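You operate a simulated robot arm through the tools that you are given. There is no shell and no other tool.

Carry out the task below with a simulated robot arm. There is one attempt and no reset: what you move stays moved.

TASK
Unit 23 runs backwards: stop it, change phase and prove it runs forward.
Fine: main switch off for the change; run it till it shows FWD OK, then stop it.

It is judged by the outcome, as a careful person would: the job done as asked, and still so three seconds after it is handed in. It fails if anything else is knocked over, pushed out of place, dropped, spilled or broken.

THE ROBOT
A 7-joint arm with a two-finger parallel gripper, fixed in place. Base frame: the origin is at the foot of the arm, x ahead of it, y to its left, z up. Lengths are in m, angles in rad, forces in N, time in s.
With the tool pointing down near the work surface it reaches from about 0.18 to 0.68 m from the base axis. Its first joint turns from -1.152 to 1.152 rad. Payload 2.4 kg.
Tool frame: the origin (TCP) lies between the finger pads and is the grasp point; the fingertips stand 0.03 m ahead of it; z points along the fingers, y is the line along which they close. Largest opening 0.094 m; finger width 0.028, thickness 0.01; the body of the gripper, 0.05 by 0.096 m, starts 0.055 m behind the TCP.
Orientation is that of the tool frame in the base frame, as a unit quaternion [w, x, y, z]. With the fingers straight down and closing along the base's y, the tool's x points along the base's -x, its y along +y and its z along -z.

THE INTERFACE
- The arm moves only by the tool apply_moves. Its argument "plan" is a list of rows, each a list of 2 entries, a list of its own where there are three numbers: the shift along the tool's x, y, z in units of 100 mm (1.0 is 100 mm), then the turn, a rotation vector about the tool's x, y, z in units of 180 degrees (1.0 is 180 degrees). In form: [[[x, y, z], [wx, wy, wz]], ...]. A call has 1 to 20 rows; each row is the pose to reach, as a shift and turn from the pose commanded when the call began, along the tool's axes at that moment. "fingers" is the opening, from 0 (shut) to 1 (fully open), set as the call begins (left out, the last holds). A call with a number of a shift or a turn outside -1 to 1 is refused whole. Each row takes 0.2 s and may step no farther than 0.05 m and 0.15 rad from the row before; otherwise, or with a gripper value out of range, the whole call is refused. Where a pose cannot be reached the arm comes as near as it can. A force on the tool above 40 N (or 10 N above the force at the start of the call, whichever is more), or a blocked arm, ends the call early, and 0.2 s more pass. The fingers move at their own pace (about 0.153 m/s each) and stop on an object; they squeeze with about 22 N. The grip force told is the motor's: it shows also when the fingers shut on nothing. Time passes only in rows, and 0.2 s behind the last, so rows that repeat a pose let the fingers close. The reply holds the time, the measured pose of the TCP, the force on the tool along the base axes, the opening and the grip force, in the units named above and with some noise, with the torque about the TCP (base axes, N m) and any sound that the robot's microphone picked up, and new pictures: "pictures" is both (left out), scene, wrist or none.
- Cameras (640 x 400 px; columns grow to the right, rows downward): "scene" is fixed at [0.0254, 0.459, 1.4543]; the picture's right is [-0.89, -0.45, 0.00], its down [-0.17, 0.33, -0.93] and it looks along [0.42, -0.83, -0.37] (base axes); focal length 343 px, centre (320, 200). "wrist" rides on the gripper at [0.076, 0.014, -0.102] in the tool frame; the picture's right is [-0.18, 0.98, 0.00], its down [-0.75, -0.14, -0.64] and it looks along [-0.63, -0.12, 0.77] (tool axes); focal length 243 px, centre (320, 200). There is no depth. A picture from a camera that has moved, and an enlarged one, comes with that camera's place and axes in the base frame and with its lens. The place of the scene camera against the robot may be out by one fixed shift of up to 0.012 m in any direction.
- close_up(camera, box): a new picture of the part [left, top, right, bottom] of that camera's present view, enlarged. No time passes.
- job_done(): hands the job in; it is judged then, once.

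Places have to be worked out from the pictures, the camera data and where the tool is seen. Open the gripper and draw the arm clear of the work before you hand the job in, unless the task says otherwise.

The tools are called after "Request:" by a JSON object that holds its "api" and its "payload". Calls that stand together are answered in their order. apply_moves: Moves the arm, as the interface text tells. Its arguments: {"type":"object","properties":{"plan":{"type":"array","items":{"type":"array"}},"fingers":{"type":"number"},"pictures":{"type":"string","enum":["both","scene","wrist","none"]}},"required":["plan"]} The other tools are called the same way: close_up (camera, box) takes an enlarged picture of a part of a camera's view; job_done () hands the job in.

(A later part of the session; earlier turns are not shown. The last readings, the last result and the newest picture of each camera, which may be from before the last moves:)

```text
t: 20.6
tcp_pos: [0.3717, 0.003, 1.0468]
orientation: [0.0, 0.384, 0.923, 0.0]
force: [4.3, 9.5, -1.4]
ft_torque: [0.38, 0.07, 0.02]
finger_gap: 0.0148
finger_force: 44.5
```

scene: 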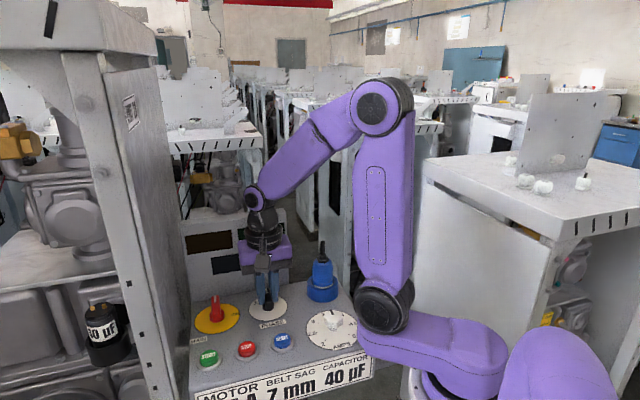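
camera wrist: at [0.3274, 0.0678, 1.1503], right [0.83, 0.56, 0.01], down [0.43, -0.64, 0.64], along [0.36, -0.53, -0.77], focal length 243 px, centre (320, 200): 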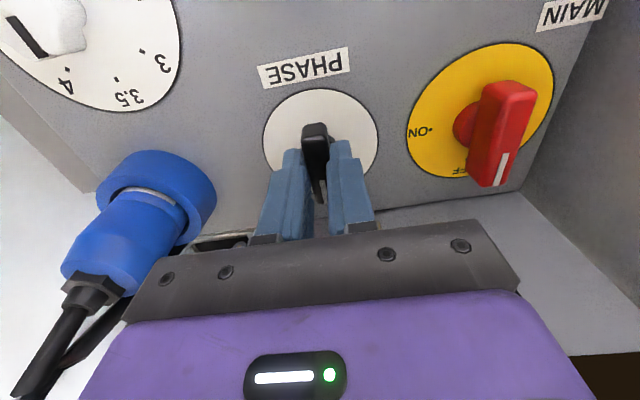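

The side load is down to about 10 N. I'll continue turning to position 2.

Request:
{"api": "apply_moves", "payload": {"plan": [[[0.002, 0.005, 0], [0, 0, 0.04]], [[0.004, 0.01, 0], [0, 0, 0.08]], [[0.004, 0.01, 0], [0, 0, 0.12]], [[0.004, 0.01, 0], [0, 0, 0.16]], [[0.004, 0.01, 0], [0, 0, 0.2]], [[0.004, 0.01, 0], [0, 0, 0.225]]], "pictures": "both"}}

Request:
{"api": "close_up", "payload": {"camera": "wrist", "box": [200, 50, 520, 250]}}

Request:
{"api": "close_up", "payload": {"camera": "scene", "box": [190, 220, 350, 350]}}

```text
t: 22.0
tcp_pos: [0.3733, 0.0038, 1.0473]
orientation: [0.001, 0.68, 0.733, 0.001]
force: [-2.0, -11.4, 8.1]
ft_torque: [-0.07, 0.36, -0.09]
finger_gap: 0.0149
finger_force: 44.5
camera wrist: at [0.381, 0.0818, 1.1503], right [0.99, -0.11, 0.0], down [-0.09, -0.76, 0.64], along [-0.07, -0.64, -0.77], focal length 243 px, centre (320, 200)
```

scene: 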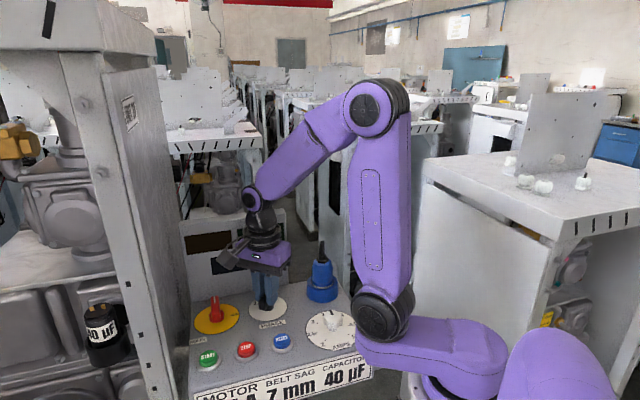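
wrist: 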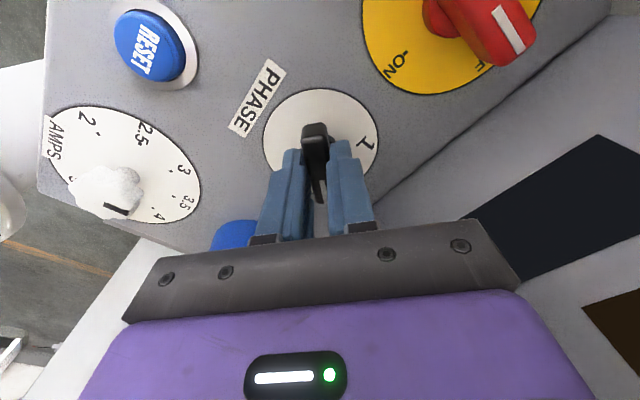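

```text
2.00 times, centred on (360, 150) of wrist
camera zoom: at [0.381, 0.0818, 1.1503], right [0.99, -0.11, 0.0], down [-0.09, -0.76, 0.64], along [-0.07, -0.64, -0.77], focal length 485 px, centre (240, 300)
```

zoom: 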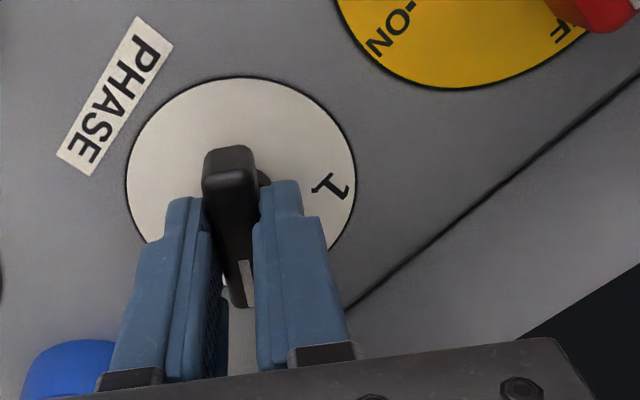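

```text
3.08 times, centred on (270, 285) of scene
camera zoom: at [0.0253, 0.4586, 1.4544], right [-0.89, -0.45, 0.0], down [-0.17, 0.33, -0.93], along [0.42, -0.83, -0.37], focal length 1055 px, centre (474, -62)
```

zoom: 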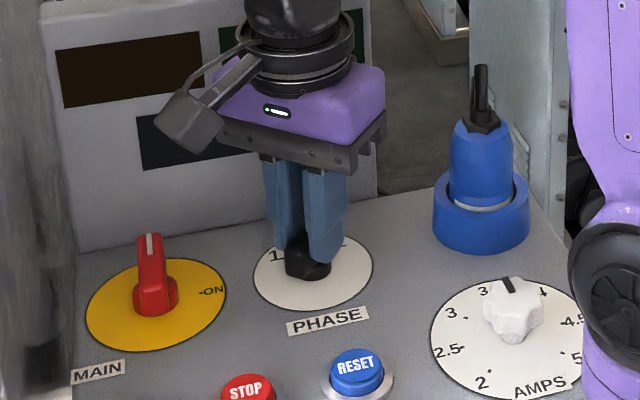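

About 86° turned and the knob is following, with "1" left behind. I'll finish the last few degrees and feel for the stop.

Request:
{"api": "apply_moves", "payload": {"plan": [[[0, 0, 0], [0, 0, 0.012]], [[0, 0, 0], [0, 0, 0.025]], [[0, 0, 0], [0, 0, 0.033]], [[0, 0, 0], [0, 0, 0.033]]], "pictures": "wrist"}}

```text
t: 23.0
tcp_pos: [0.3734, 0.0041, 1.0473]
orientation: [0.002, 0.715, 0.699, 0.002]
force: [11.8, -14.7, 3.2]
ft_torque: [-0.36, 0.23, 1.24]
finger_gap: 0.0146
finger_force: 44.5
camera wrist: at [0.3884, 0.0807, 1.1503], right [0.98, -0.21, 0.01], down [-0.16, -0.75, 0.64], along [-0.13, -0.63, -0.77], focal length 243 px, centre (320, 200)
```

wrist: 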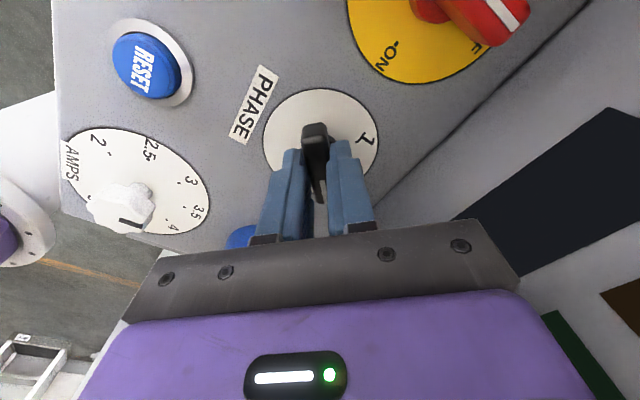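

There's 1.24 N·m resisting at about 91°, so the knob is against its stop at 2. I'll release it, lift straight up and look.

Request:
{"api": "apply_moves", "payload": {"plan": [[[0, 0, 0], [0, 0, -0.006]], [[0, 0, 0], [0, 0, -0.006]], [[0, 0, -0.2], [0, 0, -0.006]], [[0, 0, -0.6], [0, 0, -0.006]], [[0, 0, -0.95], [0, 0, -0.006]], [[0, 0, -0.95], [0, 0, -0.006]]], "fingers": 0.4, "pictures": "both"}}

Request:
{"api": "close_up", "payload": {"camera": "wrist", "box": [200, 0, 520, 200]}}

Request:
{"api": "close_up", "payload": {"camera": "scene", "box": [170, 200, 390, 400]}}

```text
t: 24.4
tcp_pos: [0.3724, 0.0058, 1.1426]
orientation: [-0.001, 0.71, 0.705, 0.0]
force: [-0.1, 0.3, 0.0]
ft_torque: [-0.01, 0.02, -0.01]
finger_gap: 0.0377
finger_force: 0.1
camera wrist: at [0.3874, 0.0822, 1.2459], right [0.98, -0.19, 0.0], down [-0.15, -0.75, 0.64], along [-0.12, -0.63, -0.77], focal length 243 px, centre (320, 200)
```

scene: 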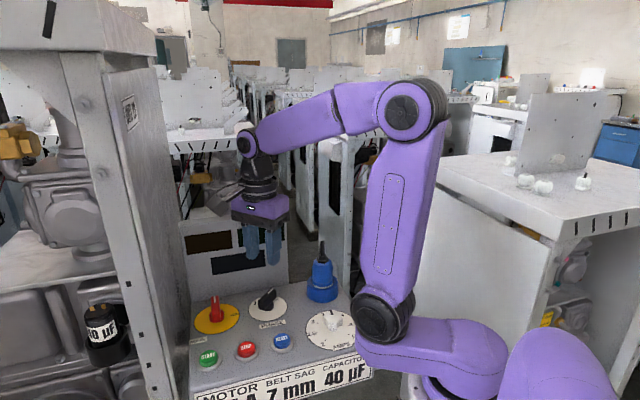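
wrist: 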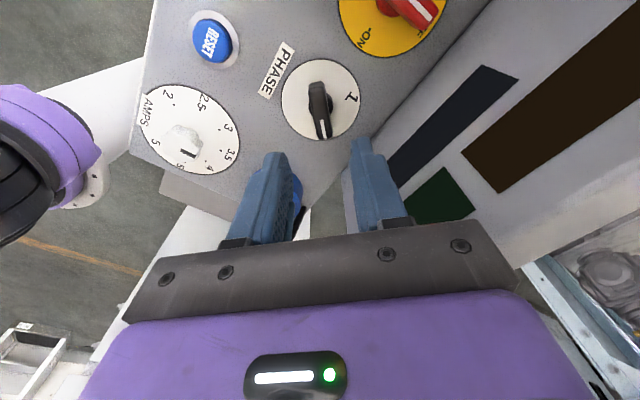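

```text
2.00 times, centred on (360, 100) of wrist
camera zoom: at [0.3874, 0.0822, 1.2459], right [0.98, -0.19, 0.0], down [-0.15, -0.75, 0.64], along [-0.12, -0.63, -0.77], focal length 485 px, centre (240, 400)
```

zoom: 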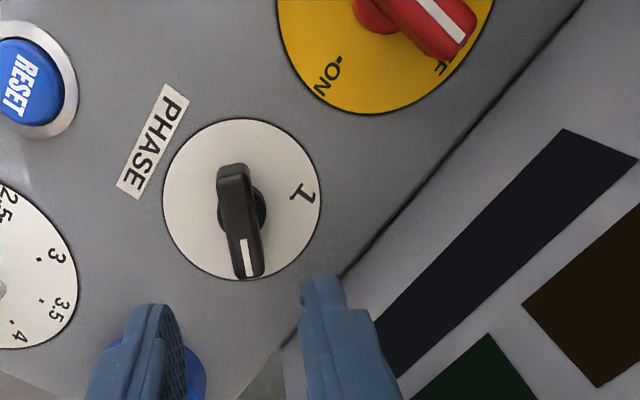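

```text
2.00 times, centred on (280, 300) of scene
camera zoom: at [0.0254, 0.459, 1.4543], right [-0.89, -0.45, 0.0], down [-0.17, 0.33, -0.93], along [0.42, -0.83, -0.37], focal length 686 px, centre (400, 0)
```

zoom: 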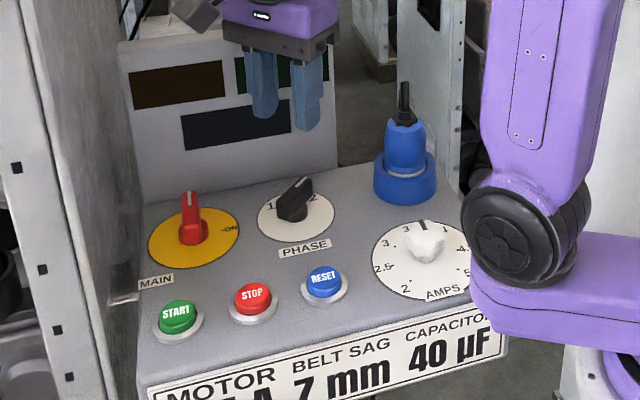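

PHASE now points at 2, MAIN is at OFF and the display is dark. Next I'll close the fingers, turn the tool back so its camera side faces away from the display, and get a clear view of MAIN before pushing it back to ON.

Request:
{"api": "apply_moves", "payload": {"plan": [[[0.12, 0, 0], [0, 0, -0.043]], [[0.24, 0, 0], [0, 0, -0.086]], [[0.36, 0, 0], [0, 0, -0.129]], [[0.48, 0, 0], [0, 0, -0.172]], [[0.6, 0, 0], [0, 0, -0.215]], [[0.676, 0, 0], [0, 0, -0.259]], [[0.676, 0, 0], [0, 0, -0.259]]], "fingers": 0.0, "pictures": "both"}}

Request:
{"api": "close_up", "payload": {"camera": "wrist", "box": [220, 50, 540, 250]}}

Request:
{"api": "close_up", "payload": {"camera": "scene", "box": [170, 220, 330, 350]}}

```text
t: 26.0
tcp_pos: [0.3714, 0.0723, 1.1424]
orientation: [0.0, 0.372, 0.928, 0.001]
force: [0.9, -0.3, -0.1]
ft_torque: [-0.02, -0.01, 0.01]
finger_gap: 0.0002
finger_force: 21.9
camera wrist: at [0.3266, 0.1358, 1.2449], right [0.81, 0.58, 0.0], down [0.45, -0.62, 0.64], along [0.38, -0.52, -0.77], focal length 243 px, centre (320, 200)
```

scene: 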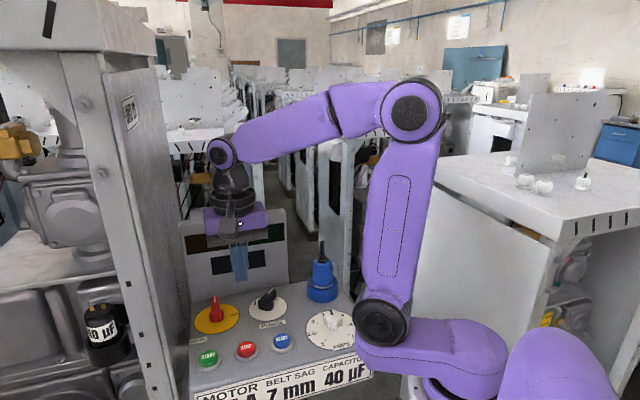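
wrist: 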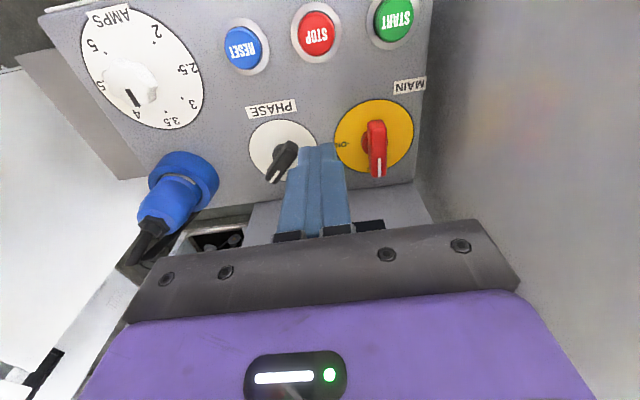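

```text
2.00 times, centred on (380, 150) of wrist
camera zoom: at [0.3266, 0.1358, 1.2449], right [0.81, 0.58, 0.0], down [0.45, -0.62, 0.64], along [0.38, -0.52, -0.77], focal length 485 px, centre (200, 300)
```

zoom: 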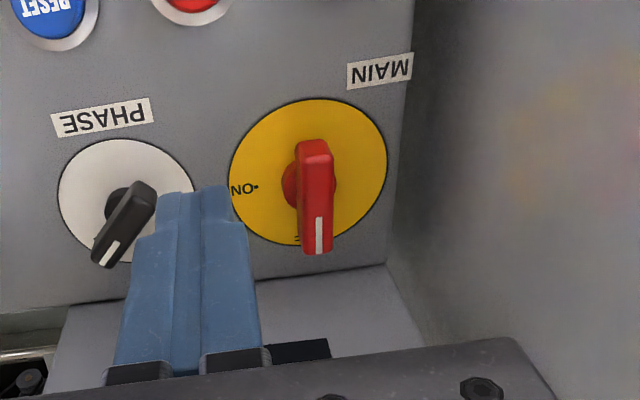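

```text
3.08 times, centred on (250, 285) of scene
camera zoom: at [0.0254, 0.459, 1.4543], right [-0.89, -0.45, 0.0], down [-0.17, 0.33, -0.93], along [0.42, -0.83, -0.37], focal length 1055 px, centre (535, -62)
```

zoom: 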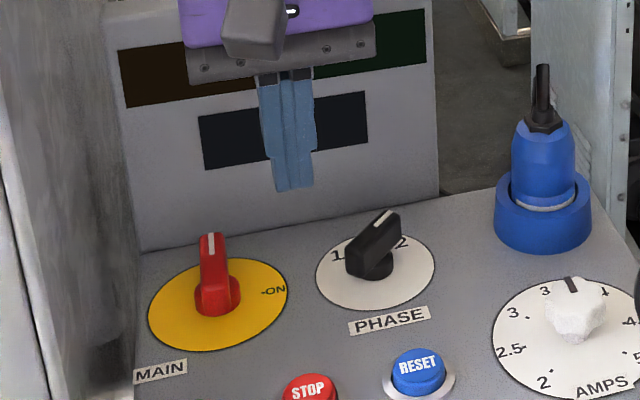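

MAIN is clearly at OFF and PHASE at 2. To keep the gripper away from the cabinet wall I'll turn the tool so its narrow side faces the wall, and move above the right side of the handle's tail.

Request:
{"api": "apply_moves", "payload": {"plan": [[[0, 0, 0], [0, 0, -0.0455]], [[0, 0, 0], [0, 0, -0.091]], [[0, 0, 0], [0, 0, -0.1365]], [[0, 0, 0], [0, 0, -0.182]], [[0, 0, 0], [0, 0, -0.2275]], [[-0.05, 0.04, 0], [0, 0, -0.273]], [[-0.1, 0.08, 0], [0, 0, -0.3185]], [[-0.15, 0.12, 0], [0, 0, -0.364]], [[-0.2, 0.15, 0], [0, 0, -0.4095]], [[-0.24, 0.18, 0], [0, 0, -0.455]], [[-0.24, 0.18, 0], [0, 0, -0.5]], [[-0.24, 0.18, 0], [0, 0, -0.5]]], "pictures": "both"}}

Request:
{"api": "close_up", "payload": {"camera": "wrist", "box": [220, 50, 540, 250]}}

```text
t: 28.6
tcp_pos: [0.4015, 0.0682, 1.1427]
orientation: [0.001, -0.394, 0.919, 0.0]
force: [0.6, 0.7, 0.3]
ft_torque: [0.0, 0.02, -0.04]
finger_gap: 0.0001
finger_force: 21.8
camera wrist: at [0.3396, 0.0242, 1.2448], right [-0.58, 0.81, 0.0], down [0.62, 0.45, 0.64], along [0.52, 0.38, -0.77], focal length 243 px, centre (320, 200)
```

scene: 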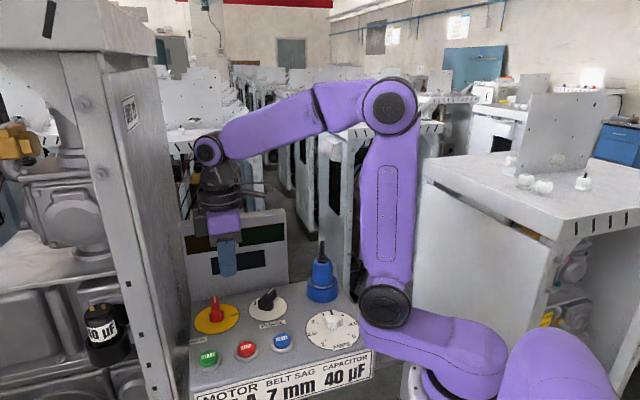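
wrist: 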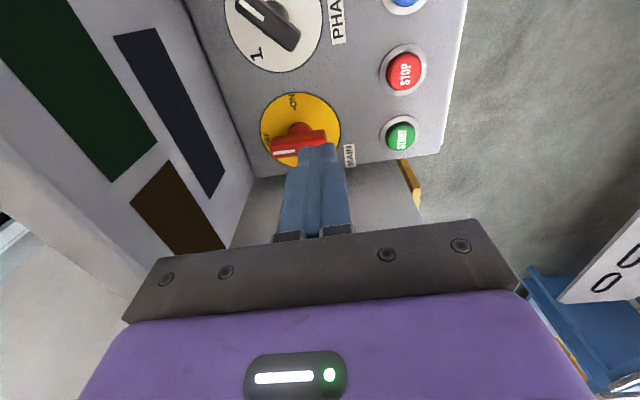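

```text
2.00 times, centred on (380, 150) of wrist
camera zoom: at [0.3396, 0.0242, 1.2448], right [-0.58, 0.81, 0.0], down [0.62, 0.45, 0.64], along [0.52, 0.38, -0.77], focal length 485 px, centre (200, 300)
```

zoom: 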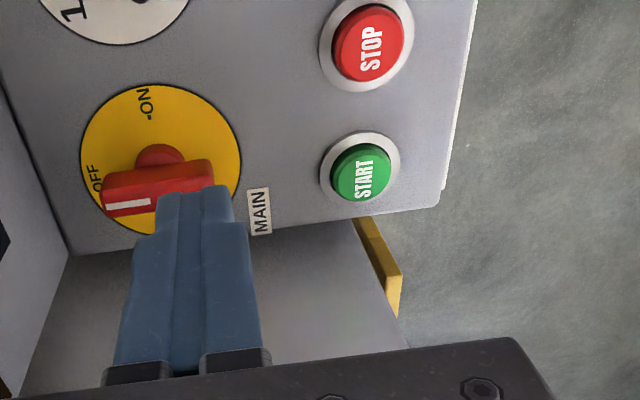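

The tool now faces as planned, with the tips about 12 mm to the right of the handle's tail in plan. I'll lower straight to bar height.

Request:
{"api": "apply_moves", "payload": {"plan": [[[0, 0, 0.4], [0, 0, 0]], [[0, 0, 0.75], [0, 0, 0]], [[0, 0, 0.93], [0, 0, 0]], [[0, 0, 1.0], [0, 0, 0]], [[0, 0, 1.0], [0, 0, 0]]], "pictures": "both"}}

Request:
{"api": "close_up", "payload": {"camera": "wrist", "box": [220, 50, 540, 250]}}

Request:
{"api": "close_up", "payload": {"camera": "scene", "box": [170, 220, 330, 350]}}

```text
t: 29.8
tcp_pos: [0.4019, 0.0688, 1.0408]
orientation: [0.001, -0.392, 0.92, 0.001]
force: [-0.2, -0.7, 0.1]
ft_torque: [0.02, 0.05, 0.01]
finger_gap: 0.0
finger_force: 22.4
camera wrist: at [0.3398, 0.0236, 1.1438], right [-0.58, 0.81, 0.0], down [0.62, 0.45, 0.64], along [0.52, 0.37, -0.77], focal length 243 px, centre (320, 200)
```

scene: 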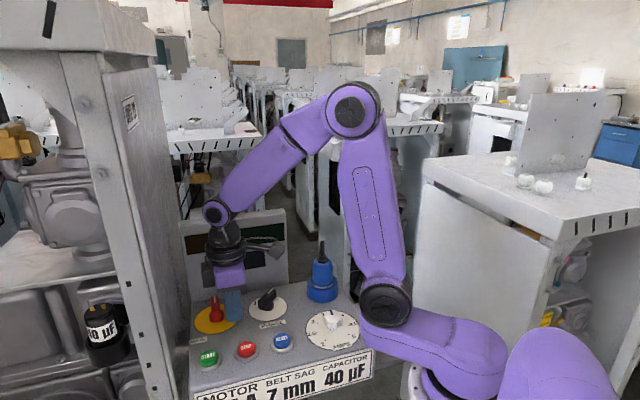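
wrist: 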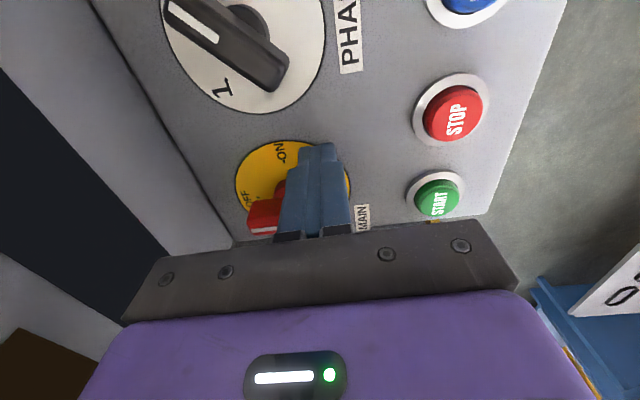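

```text
2.00 times, centred on (380, 150) of wrist
camera zoom: at [0.3398, 0.0236, 1.1438], right [-0.58, 0.81, 0.0], down [0.62, 0.45, 0.64], along [0.52, 0.37, -0.77], focal length 485 px, centre (200, 300)
```

zoom: 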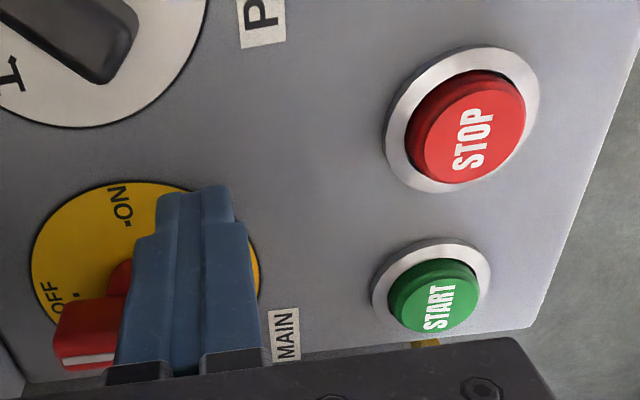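

```text
3.08 times, centred on (250, 285) of scene
camera zoom: at [0.0254, 0.459, 1.4543], right [-0.89, -0.45, 0.0], down [-0.17, 0.33, -0.93], along [0.42, -0.83, -0.37], focal length 1055 px, centre (535, -62)
```

zoom: 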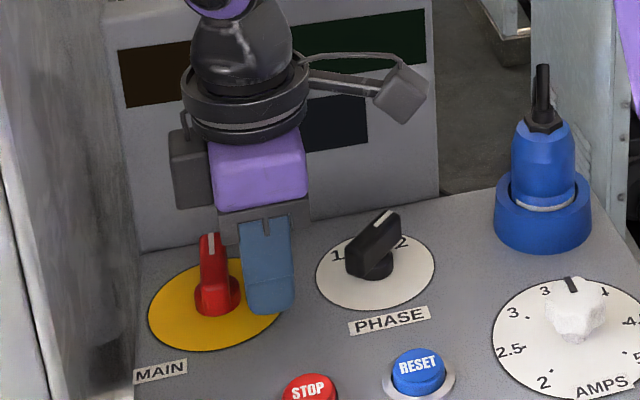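

The tips are level with the bar and just to the right of its tail. I'll push the tail left and round toward ON, and check half way.

Request:
{"api": "apply_moves", "payload": {"plan": [[[-0.06, 0.01, 0], [0, 0, 0]], [[-0.12, 0.02, 0], [0, 0, 0]], [[-0.145, 0.032, 0], [0, 0, 0]], [[-0.169, 0.044, 0], [0, 0, 0]], [[-0.2, 0.052, 0], [0, 0, 0]], [[-0.228, 0.058, 0], [0, 0, 0]], [[-0.256, 0.054, 0], [0, 0, 0]], [[-0.283, 0.047, 0], [0, 0, 0]]], "pictures": "both"}}

Request:
{"api": "close_up", "payload": {"camera": "scene", "box": [170, 220, 330, 350]}}

Request:
{"api": "close_up", "payload": {"camera": "wrist", "box": [220, 50, 540, 250]}}

```text
t: 31.6
tcp_pos: [0.4181, 0.0936, 1.0424]
orientation: [0.001, -0.393, 0.92, 0.001]
force: [-0.9, -0.3, 1.8]
ft_torque: [-0.03, 0.01, 0.03]
finger_gap: 0.0
finger_force: 22.6
camera wrist: at [0.3551, 0.0485, 1.145], right [-0.58, 0.81, 0.0], down [0.62, 0.45, 0.64], along [0.52, 0.38, -0.76], focal length 243 px, centre (320, 200)
```

scene: 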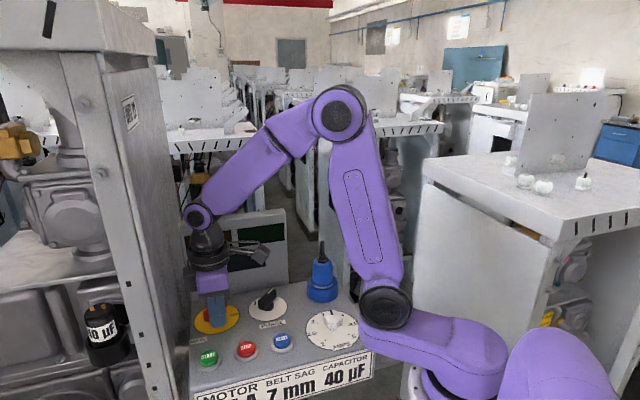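
wrist: 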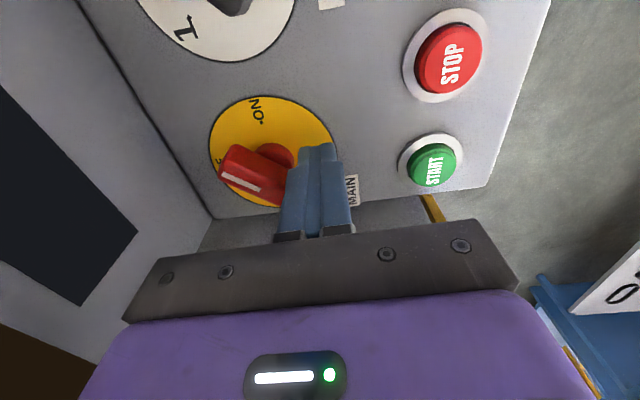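

```text
3.08 times, centred on (250, 285) of scene
camera zoom: at [0.0254, 0.459, 1.4543], right [-0.89, -0.45, 0.0], down [-0.17, 0.33, -0.93], along [0.42, -0.83, -0.37], focal length 1055 px, centre (535, -62)
```

zoom: 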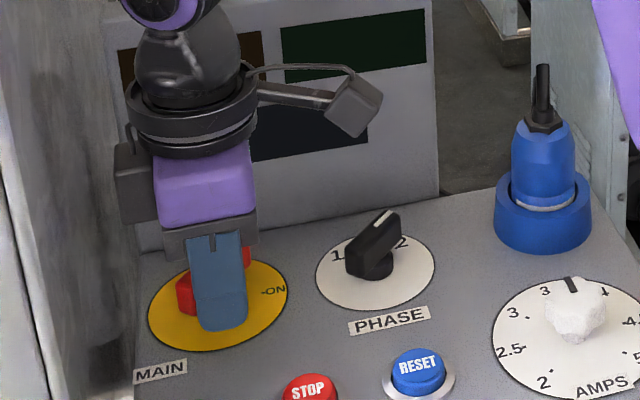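

```text
2.00 times, centred on (380, 150) of wrist
camera zoom: at [0.3551, 0.0485, 1.145], right [-0.58, 0.81, 0.0], down [0.62, 0.45, 0.64], along [0.52, 0.38, -0.76], focal length 485 px, centre (200, 300)
```

zoom: 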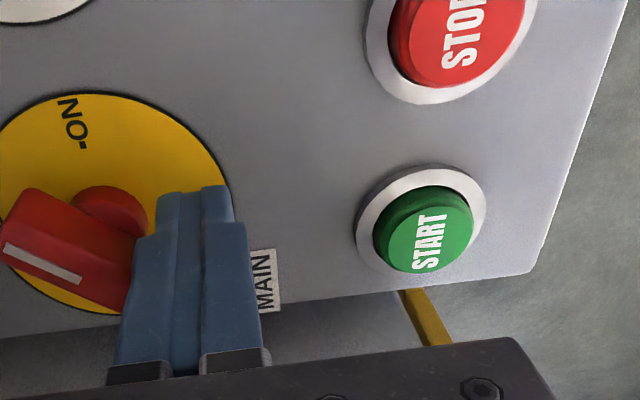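

The handle is following and nothing else is touched. I'll continue the arc to the ON stop.

Request:
{"api": "apply_moves", "payload": {"plan": [[[-0.026, -0.012, 0], [0, 0, 0]], [[-0.052, -0.027, 0], [0, 0, 0]], [[-0.076, -0.045, 0], [0, 0, 0]], [[-0.099, -0.065, 0], [0, 0, 0]], [[-0.135, -0.088, 0], [0, 0, 0]], [[-0.16, -0.105, 0], [0, 0, 0]], [[-0.17, -0.117, 0], [0, 0, 0]], [[-0.17, -0.117, 0], [0, 0, 0]]], "pictures": "both"}}

Request:
{"api": "close_up", "payload": {"camera": "scene", "box": [170, 200, 330, 350]}}

Request:
{"api": "close_up", "payload": {"camera": "wrist", "box": [180, 50, 500, 250]}}

```text
t: 33.4
tcp_pos: [0.4384, 0.0958, 1.0417]
orientation: [0.001, -0.392, 0.92, 0.0]
force: [0.1, -0.3, 0.4]
ft_torque: [-0.02, -0.02, 0.03]
finger_gap: 0.0
finger_force: 22.5
camera wrist: at [0.3757, 0.0524, 1.1446], right [-0.58, 0.81, 0.0], down [0.62, 0.45, 0.64], along [0.52, 0.37, -0.77], focal length 243 px, centre (320, 200)
```

scene: 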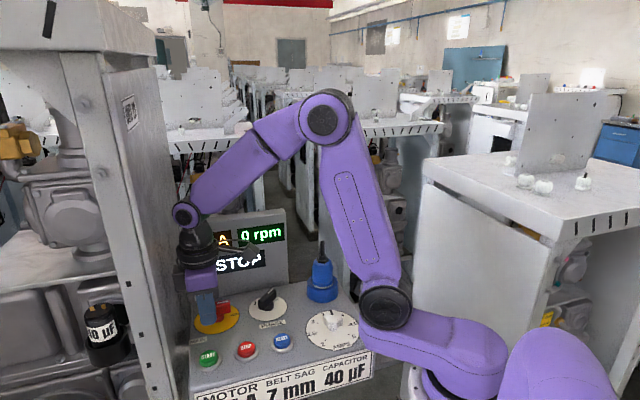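
wrist: 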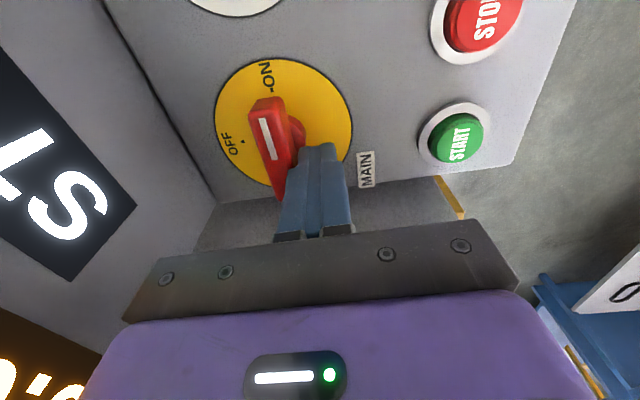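

```text
2.67 times, centred on (250, 275) of scene
camera zoom: at [0.0254, 0.459, 1.4543], right [-0.89, -0.45, 0.0], down [-0.17, 0.33, -0.93], along [0.42, -0.83, -0.37], focal length 914 px, centre (507, 0)
```

zoom: 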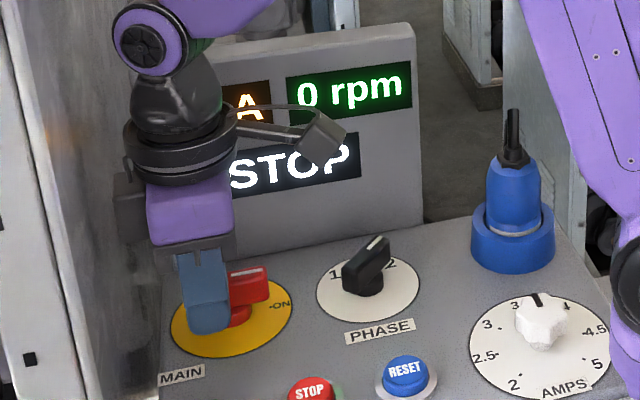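

```text
2.00 times, centred on (340, 150) of wrist
camera zoom: at [0.3757, 0.0524, 1.1446], right [-0.58, 0.81, 0.0], down [0.62, 0.45, 0.64], along [0.52, 0.37, -0.77], focal length 485 px, centre (280, 300)
```

zoom: 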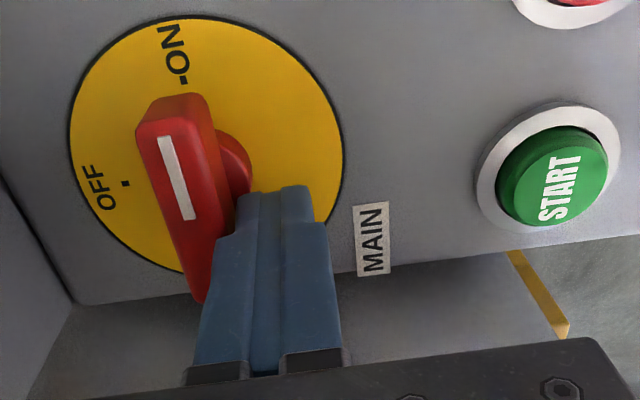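

The display is back on, showing STOP and 0 rpm, and the handle points about at ON with almost no contact force. I'll nudge a few mm more to seat it against the ON stop.

Request:
{"api": "apply_moves", "payload": {"plan": [[[0, -0.01, 0], [0, 0, 0]], [[0, -0.02, 0], [0, 0, 0]], [[0, -0.03, 0], [0, 0, 0]], [[0, -0.035, 0], [0, 0, 0]]], "pictures": "wrist"}}

Request:
{"api": "close_up", "payload": {"camera": "wrist", "box": [180, 50, 500, 250]}}

```text
t: 34.4
tcp_pos: [0.4401, 0.0939, 1.0427]
orientation: [0.001, -0.393, 0.92, 0.001]
force: [-0.2, 0.0, 0.1]
ft_torque: [0.02, 0.02, 0.02]
finger_gap: 0.0
finger_force: 22.6
camera wrist: at [0.3773, 0.0499, 1.1448], right [-0.58, 0.81, 0.0], down [0.62, 0.45, 0.64], along [0.52, 0.37, -0.77], focal length 243 px, centre (320, 200)
```

wrist: 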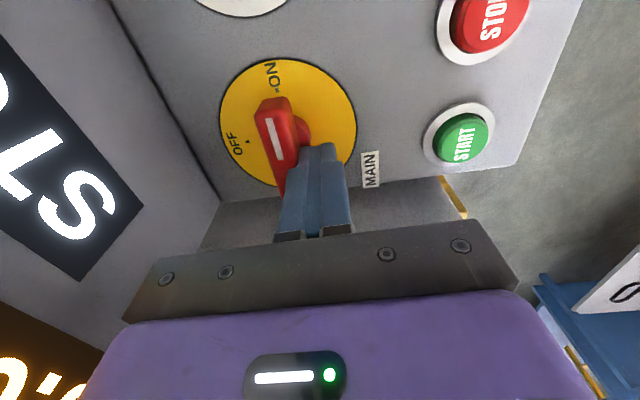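

```text
2.00 times, centred on (340, 150) of wrist
camera zoom: at [0.3773, 0.0499, 1.1448], right [-0.58, 0.81, 0.0], down [0.62, 0.45, 0.64], along [0.52, 0.37, -0.77], focal length 485 px, centre (280, 300)
```

zoom: 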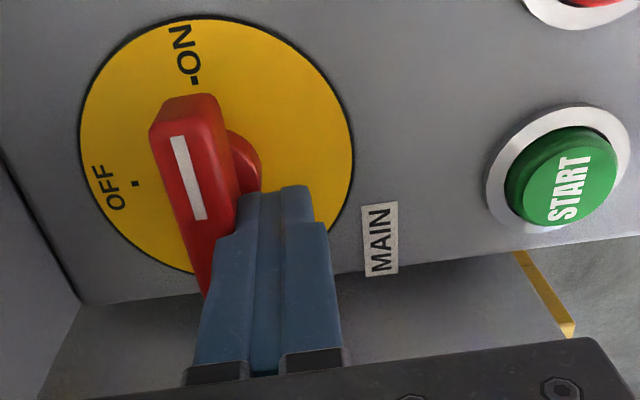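

The handle hasn't moved with the nudge and there's no load, so it's resting in its ON position. I'll back the tips off and lift clear to compare it with the first picture.

Request:
{"api": "apply_moves", "payload": {"plan": [[[0.02, 0.1, -0.02], [0, 0, 0]], [[0.05, 0.12, -0.4], [0, 0, 0]], [[0.15, 0.12, -0.8], [0, 0, 0]], [[0.3, 0.12, -0.98], [0, 0, 0]], [[0.4, 0.12, -0.98], [0, 0, 0]]], "pictures": "both"}}

Request:
{"api": "close_up", "payload": {"camera": "scene", "box": [170, 200, 390, 400]}}

Request:
{"api": "close_up", "payload": {"camera": "wrist", "box": [180, 0, 500, 200]}}

```text
t: 35.6
tcp_pos: [0.4038, 0.0743, 1.1397]
orientation: [0.0, -0.392, 0.92, 0.0]
force: [-0.4, -0.2, -0.2]
ft_torque: [-0.02, -0.01, 0.0]
finger_gap: 0.0
finger_force: 21.5
camera wrist: at [0.3409, 0.0288, 1.2427], right [-0.58, 0.81, 0.0], down [0.62, 0.45, 0.64], along [0.52, 0.37, -0.77], focal length 243 px, centre (320, 200)
```

scene: 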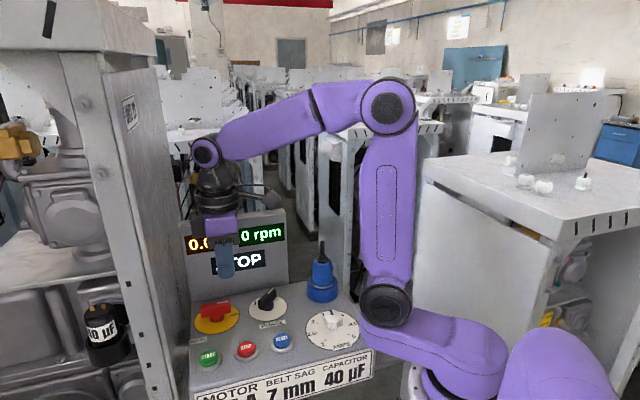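
wrist: 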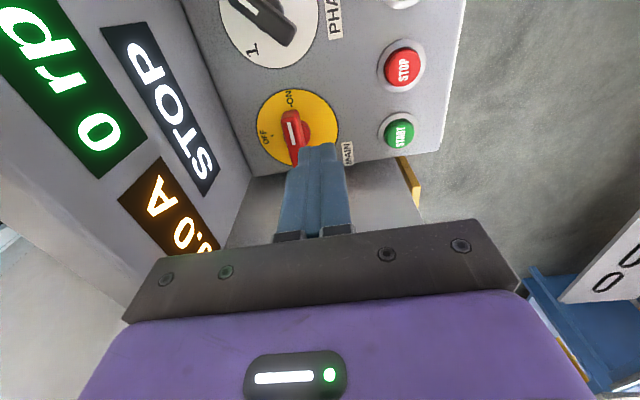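

```text
2.00 times, centred on (280, 300) of scene
camera zoom: at [0.0254, 0.459, 1.4543], right [-0.89, -0.45, 0.0], down [-0.17, 0.33, -0.93], along [0.42, -0.83, -0.37], focal length 686 px, centre (400, 0)
```

zoom: 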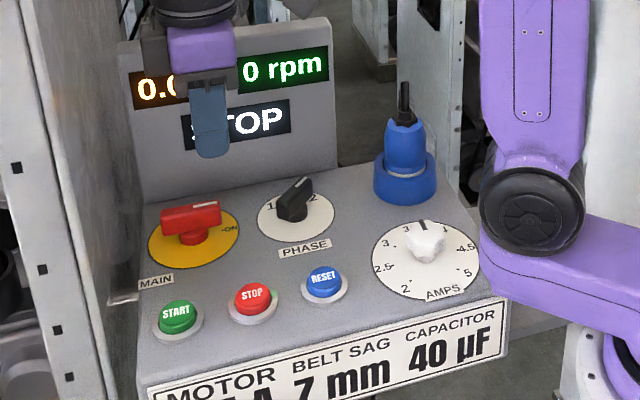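

```text
2.00 times, centred on (340, 100) of wrist
camera zoom: at [0.3409, 0.0288, 1.2427], right [-0.58, 0.81, 0.0], down [0.62, 0.45, 0.64], along [0.52, 0.37, -0.77], focal length 485 px, centre (280, 400)
```

zoom: 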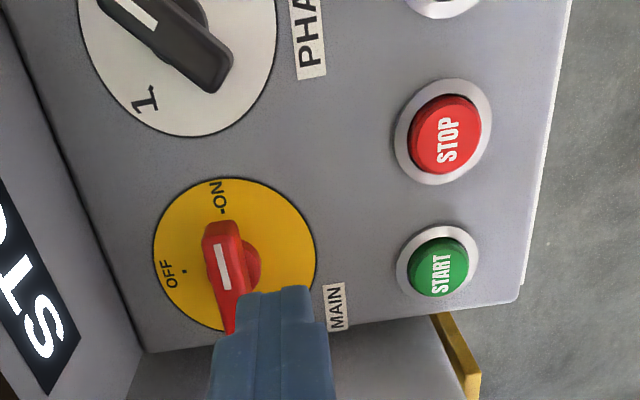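

In the scene view MAIN's handle matches the starting picture at ON, PHASE is at 2, and the unit is powered and stopped. START is at (0.381, 0.158), so I'll move over it at this height and then come down.

Request:
{"api": "apply_moves", "payload": {"plan": [[[-0.1, 0.2, 0], [0, 0, 0]], [[-0.22, 0.4, 0], [0, 0, 0]], [[-0.34, 0.6, 0], [0, 0, 0]], [[-0.445, 0.744, 0.05], [0, 0, 0]], [[-0.445, 0.744, 0.4], [0, 0, 0]], [[-0.445, 0.744, 0.7], [0, 0, 0]], [[-0.445, 0.744, 0.85], [0, 0, 0]], [[-0.445, 0.744, 0.85], [0, 0, 0]]], "pictures": "both"}}

Request:
{"api": "close_up", "payload": {"camera": "scene", "box": [130, 200, 330, 400]}}

Request:
{"api": "close_up", "payload": {"camera": "wrist", "box": [180, 50, 500, 250]}}

```text
t: 37.4
tcp_pos: [0.3803, 0.1583, 1.0556]
orientation: [0.0, -0.393, 0.92, 0.001]
force: [-1.1, -0.3, -0.7]
ft_torque: [0.0, -0.02, 0.01]
finger_gap: 0.0
finger_force: 22.1
camera wrist: at [0.3178, 0.1128, 1.1577], right [-0.58, 0.81, 0.0], down [0.62, 0.45, 0.64], along [0.52, 0.37, -0.77], focal length 243 px, centre (320, 200)
```

scene: 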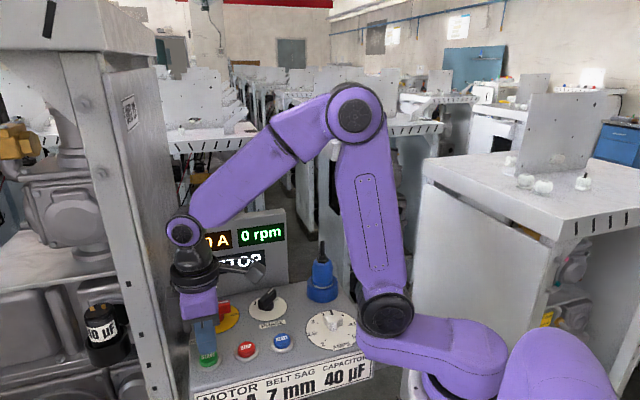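
wrist: 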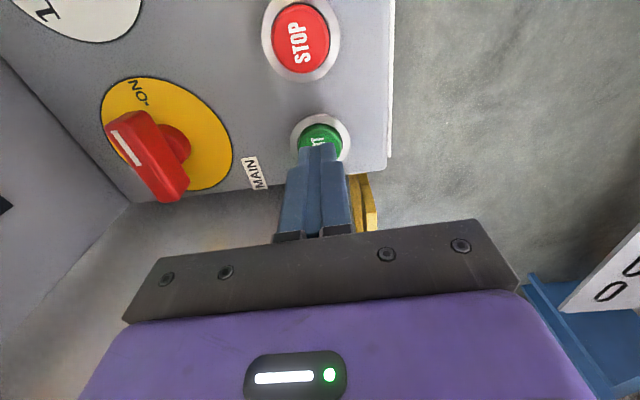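

```text
2.00 times, centred on (230, 300) of scene
camera zoom: at [0.0254, 0.459, 1.4543], right [-0.89, -0.45, 0.0], down [-0.17, 0.33, -0.93], along [0.42, -0.83, -0.37], focal length 686 px, centre (500, 0)
```

zoom: 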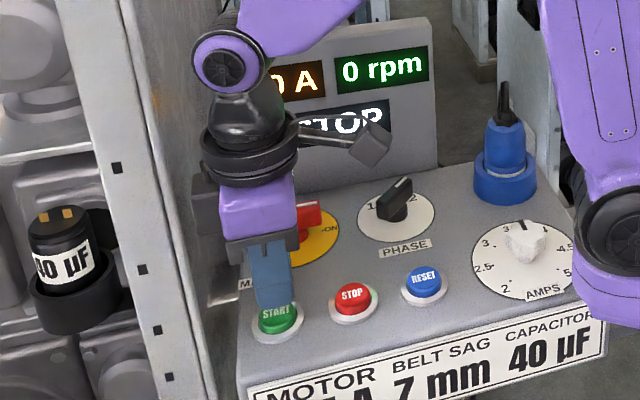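

```text
2.00 times, centred on (340, 150) of wrist
camera zoom: at [0.3178, 0.1128, 1.1577], right [-0.58, 0.81, 0.0], down [0.62, 0.45, 0.64], along [0.52, 0.37, -0.77], focal length 485 px, centre (280, 300)
```

zoom: 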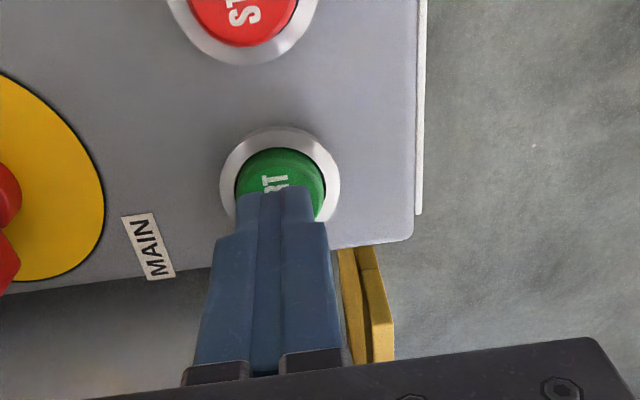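

The tips are centred over START, about 20 mm above it, and clear of the cabinet. I'll press in small steps.

Request:
{"api": "apply_moves", "payload": {"plan": [[[0, 0, 0.1], [0, 0, 0]], [[0, 0, 0.17], [0, 0, 0]], [[0, 0, 0.2], [0, 0, 0]], [[0, 0, 0.22], [0, 0, 0]], [[0, 0, 0.24], [0, 0, 0]], [[0, 0, 0.25], [0, 0, 0]]], "pictures": "scene"}}

```text
t: 38.8
tcp_pos: [0.381, 0.1575, 1.0325]
orientation: [0.002, -0.393, 0.919, 0.001]
force: [-11.2, -6.3, 34.7]
ft_torque: [-0.33, 0.48, -0.06]
finger_gap: 0.0
finger_force: 22.2
heard: click
```

scene: 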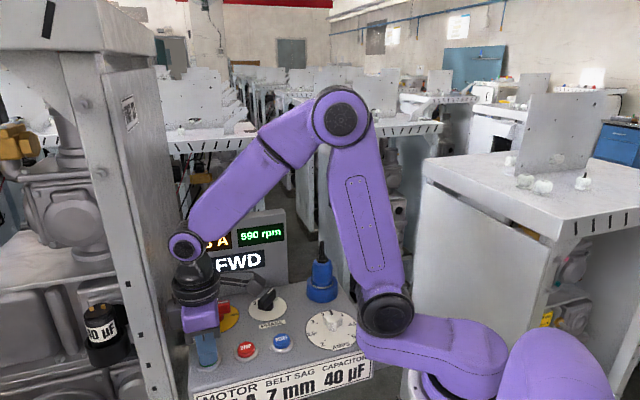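

There was a click and the display now shows FWD at 590 rpm. I'll lift off START and move up and aside while it runs, watching for FWD OK.

Request:
{"api": "apply_moves", "payload": {"plan": [[[0, 0, -0.15], [0, 0, 0]], [[0, 0, -0.5], [0, 0, 0]], [[0.15, 0, -0.7], [0, 0, 0]], [[0.4, 0, -0.7], [0, 0, 0]], [[0.615, 0, -0.7], [0, 0, 0]], [[0.615, 0, -0.7], [0, 0, 0]]], "pictures": "both"}}

Request:
{"api": "close_up", "payload": {"camera": "scene", "box": [170, 200, 390, 400]}}

```text
t: 40.2
tcp_pos: [0.3388, 0.1115, 1.0989]
orientation: [0.0, -0.392, 0.92, 0.001]
force: [-0.5, 0.5, 0.5]
ft_torque: [-0.01, 0.02, 0.0]
finger_gap: 0.0
finger_force: 21.9
camera wrist: at [0.2765, 0.0671, 1.2022], right [-0.58, 0.81, 0.0], down [0.62, 0.45, 0.64], along [0.52, 0.37, -0.77], focal length 243 px, centre (320, 200)
```

scene: 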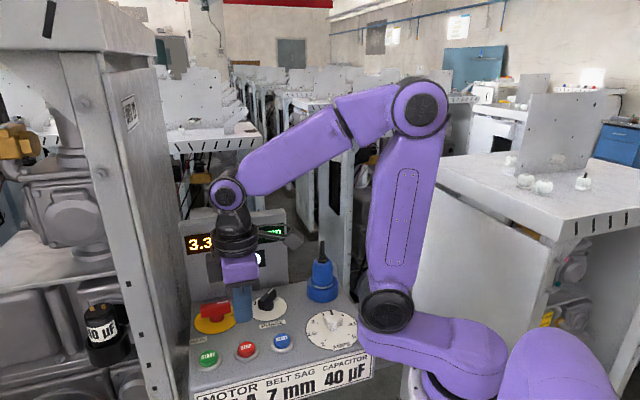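
wrist: 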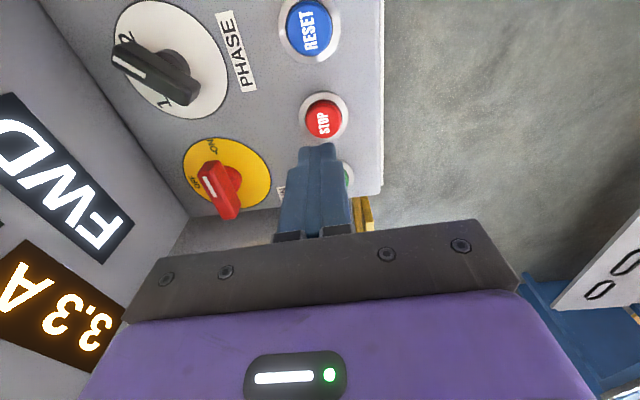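

```text
2.00 times, centred on (280, 300) of scene
camera zoom: at [0.0254, 0.459, 1.4543], right [-0.89, -0.45, 0.0], down [-0.17, 0.33, -0.93], along [0.42, -0.83, -0.37], focal length 686 px, centre (400, 0)
```

zoom: 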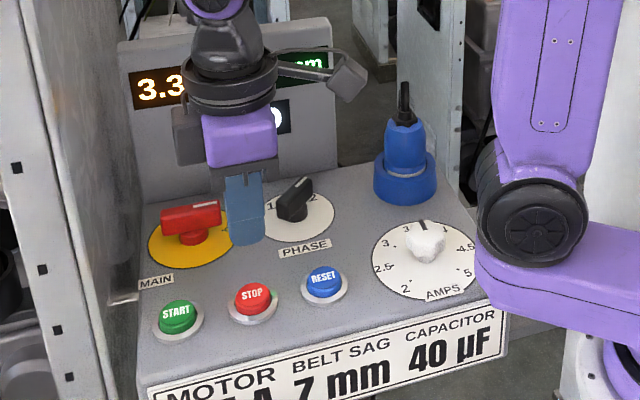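

It runs forward at 3.3 A, but the gripper hides the end of the status line. I'll shift about 80 mm to the right so the scene camera can read the display, and wait there.

Request:
{"api": "apply_moves", "payload": {"plan": [[[0.25, 0, 0], [0, 0, 0]], [[0.55, 0, -0.05], [0, 0, 0]], [[0.8, 0, -0.1], [0, 0, 0]], [[0.8, 0, -0.1], [0, 0, 0]], [[0.8, 0, -0.1], [0, 0, 0]], [[0.8, 0, -0.1], [0, 0, 0]]], "pictures": "scene"}}

Request:
{"api": "close_up", "payload": {"camera": "scene", "box": [170, 200, 330, 300]}}

```text
t: 41.6
tcp_pos: [0.2829, 0.0565, 1.1104]
orientation: [0.001, -0.392, 0.92, 0.0]
force: [0.0, -0.1, -0.9]
ft_torque: [0.0, 0.02, -0.01]
finger_gap: 0.0
finger_force: 21.8
```

scene: 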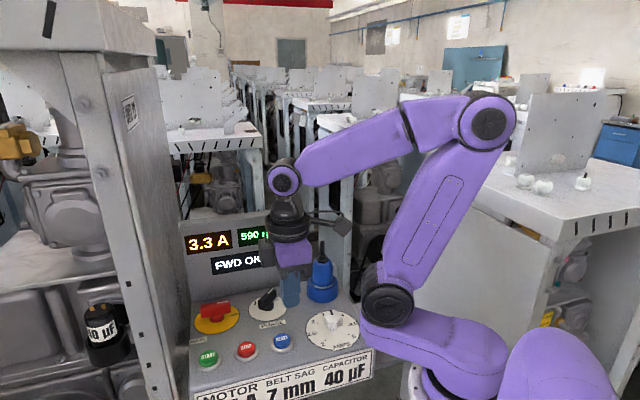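

```text
4.00 times, centred on (250, 250) of scene
camera zoom: at [0.0254, 0.459, 1.4543], right [-0.89, -0.45, 0.0], down [-0.17, 0.33, -0.93], along [0.42, -0.83, -0.37], focal length 1371 px, centre (600, 0)
```

zoom: 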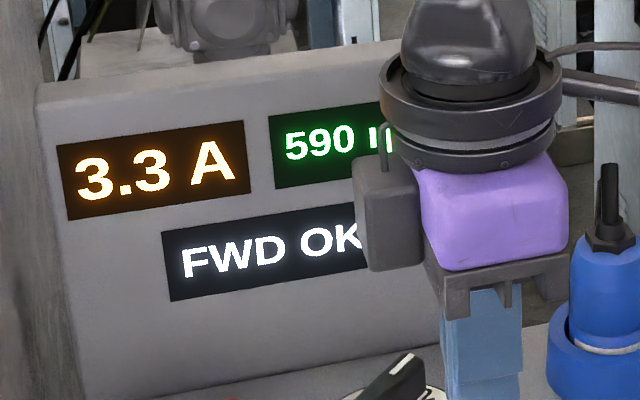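

The display reads FWD OK at 590 rpm and 3.3 A. Now I'll go back over STOP and come down close to it.

Request:
{"api": "apply_moves", "payload": {"plan": [[[-0.3, 0.01, 0], [0, 0, 0]], [[-0.6, 0.02, 0.05], [0, 0, 0]], [[-0.79, 0.024, 0.2], [0, 0, 0]], [[-0.79, 0.024, 0.5], [0, 0, 0]], [[-0.79, 0.024, 0.65], [0, 0, 0]], [[-0.79, 0.024, 0.65], [0, 0, 0]]], "pictures": "both"}}

Request:
{"api": "close_up", "payload": {"camera": "wrist", "box": [180, 50, 500, 250]}}

```text
t: 43.0
tcp_pos: [0.3369, 0.1159, 1.047]
orientation: [0.0, -0.393, 0.92, 0.0]
force: [-0.7, 0.3, 1.1]
ft_torque: [0.03, -0.04, 0.01]
finger_gap: 0.0001
finger_force: 21.8
camera wrist: at [0.2745, 0.0695, 1.1492], right [-0.58, 0.81, 0.0], down [0.62, 0.45, 0.64], along [0.52, 0.37, -0.77], focal length 243 px, centre (320, 200)
```

scene: 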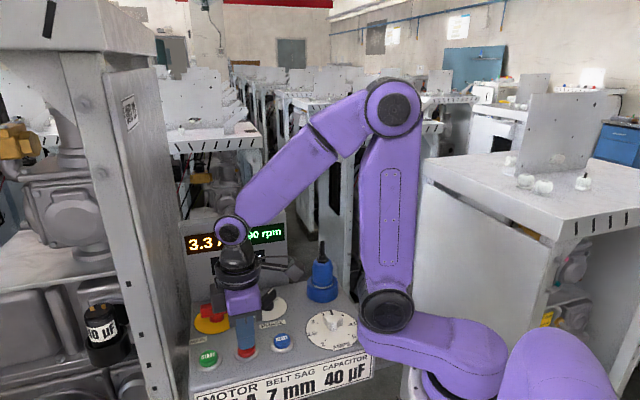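
wrist: 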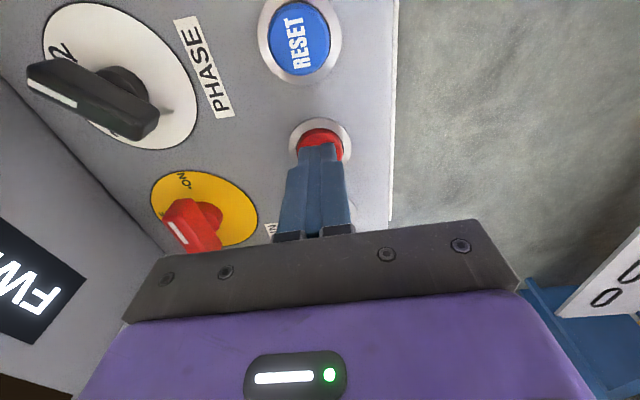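

```text
2.00 times, centred on (340, 150) of wrist
camera zoom: at [0.2745, 0.0695, 1.1492], right [-0.58, 0.81, 0.0], down [0.62, 0.45, 0.64], along [0.52, 0.37, -0.77], focal length 485 px, centre (280, 300)
```

zoom: 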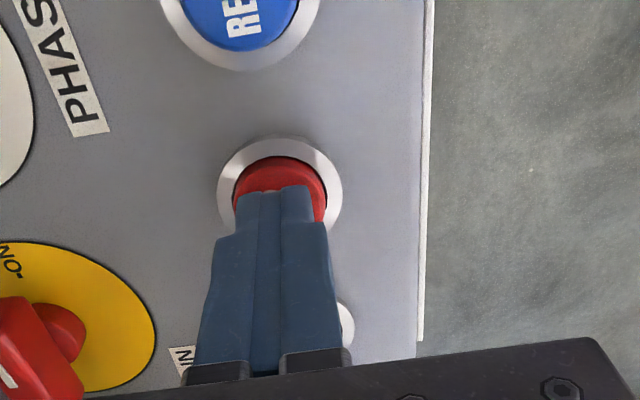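

The tips are centred on STOP, about 13 mm above it. Pressing in small steps.

Request:
{"api": "apply_moves", "payload": {"plan": [[[0, 0, 0.07], [0, 0, 0]], [[0, 0, 0.11], [0, 0, 0]], [[0, 0, 0.135], [0, 0, 0]], [[0, 0, 0.15], [0, 0, 0]], [[0, 0, 0.165], [0, 0, 0]]], "pictures": "scene"}}

```text
t: 44.2
tcp_pos: [0.338, 0.1144, 1.0336]
orientation: [0.007, -0.393, 0.92, 0.0]
force: [-8.7, -3.4, 42.7]
ft_torque: [-0.46, 0.89, -0.04]
finger_gap: 0.0001
finger_force: 22.0
heard: click
stopped in row 5: the force on the tool passed its limit at 42 N (the readings are from after the stop); the commanded pose is now the measured one
```

scene: 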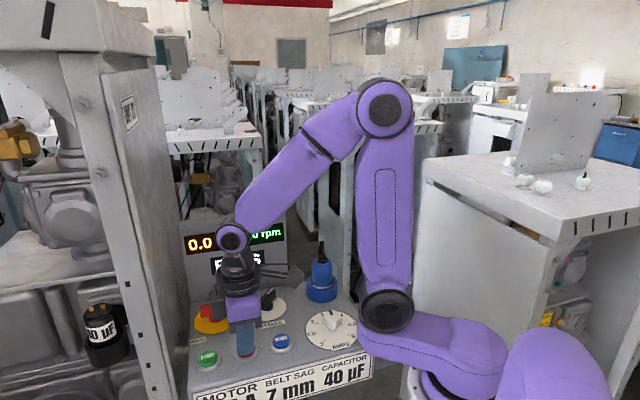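

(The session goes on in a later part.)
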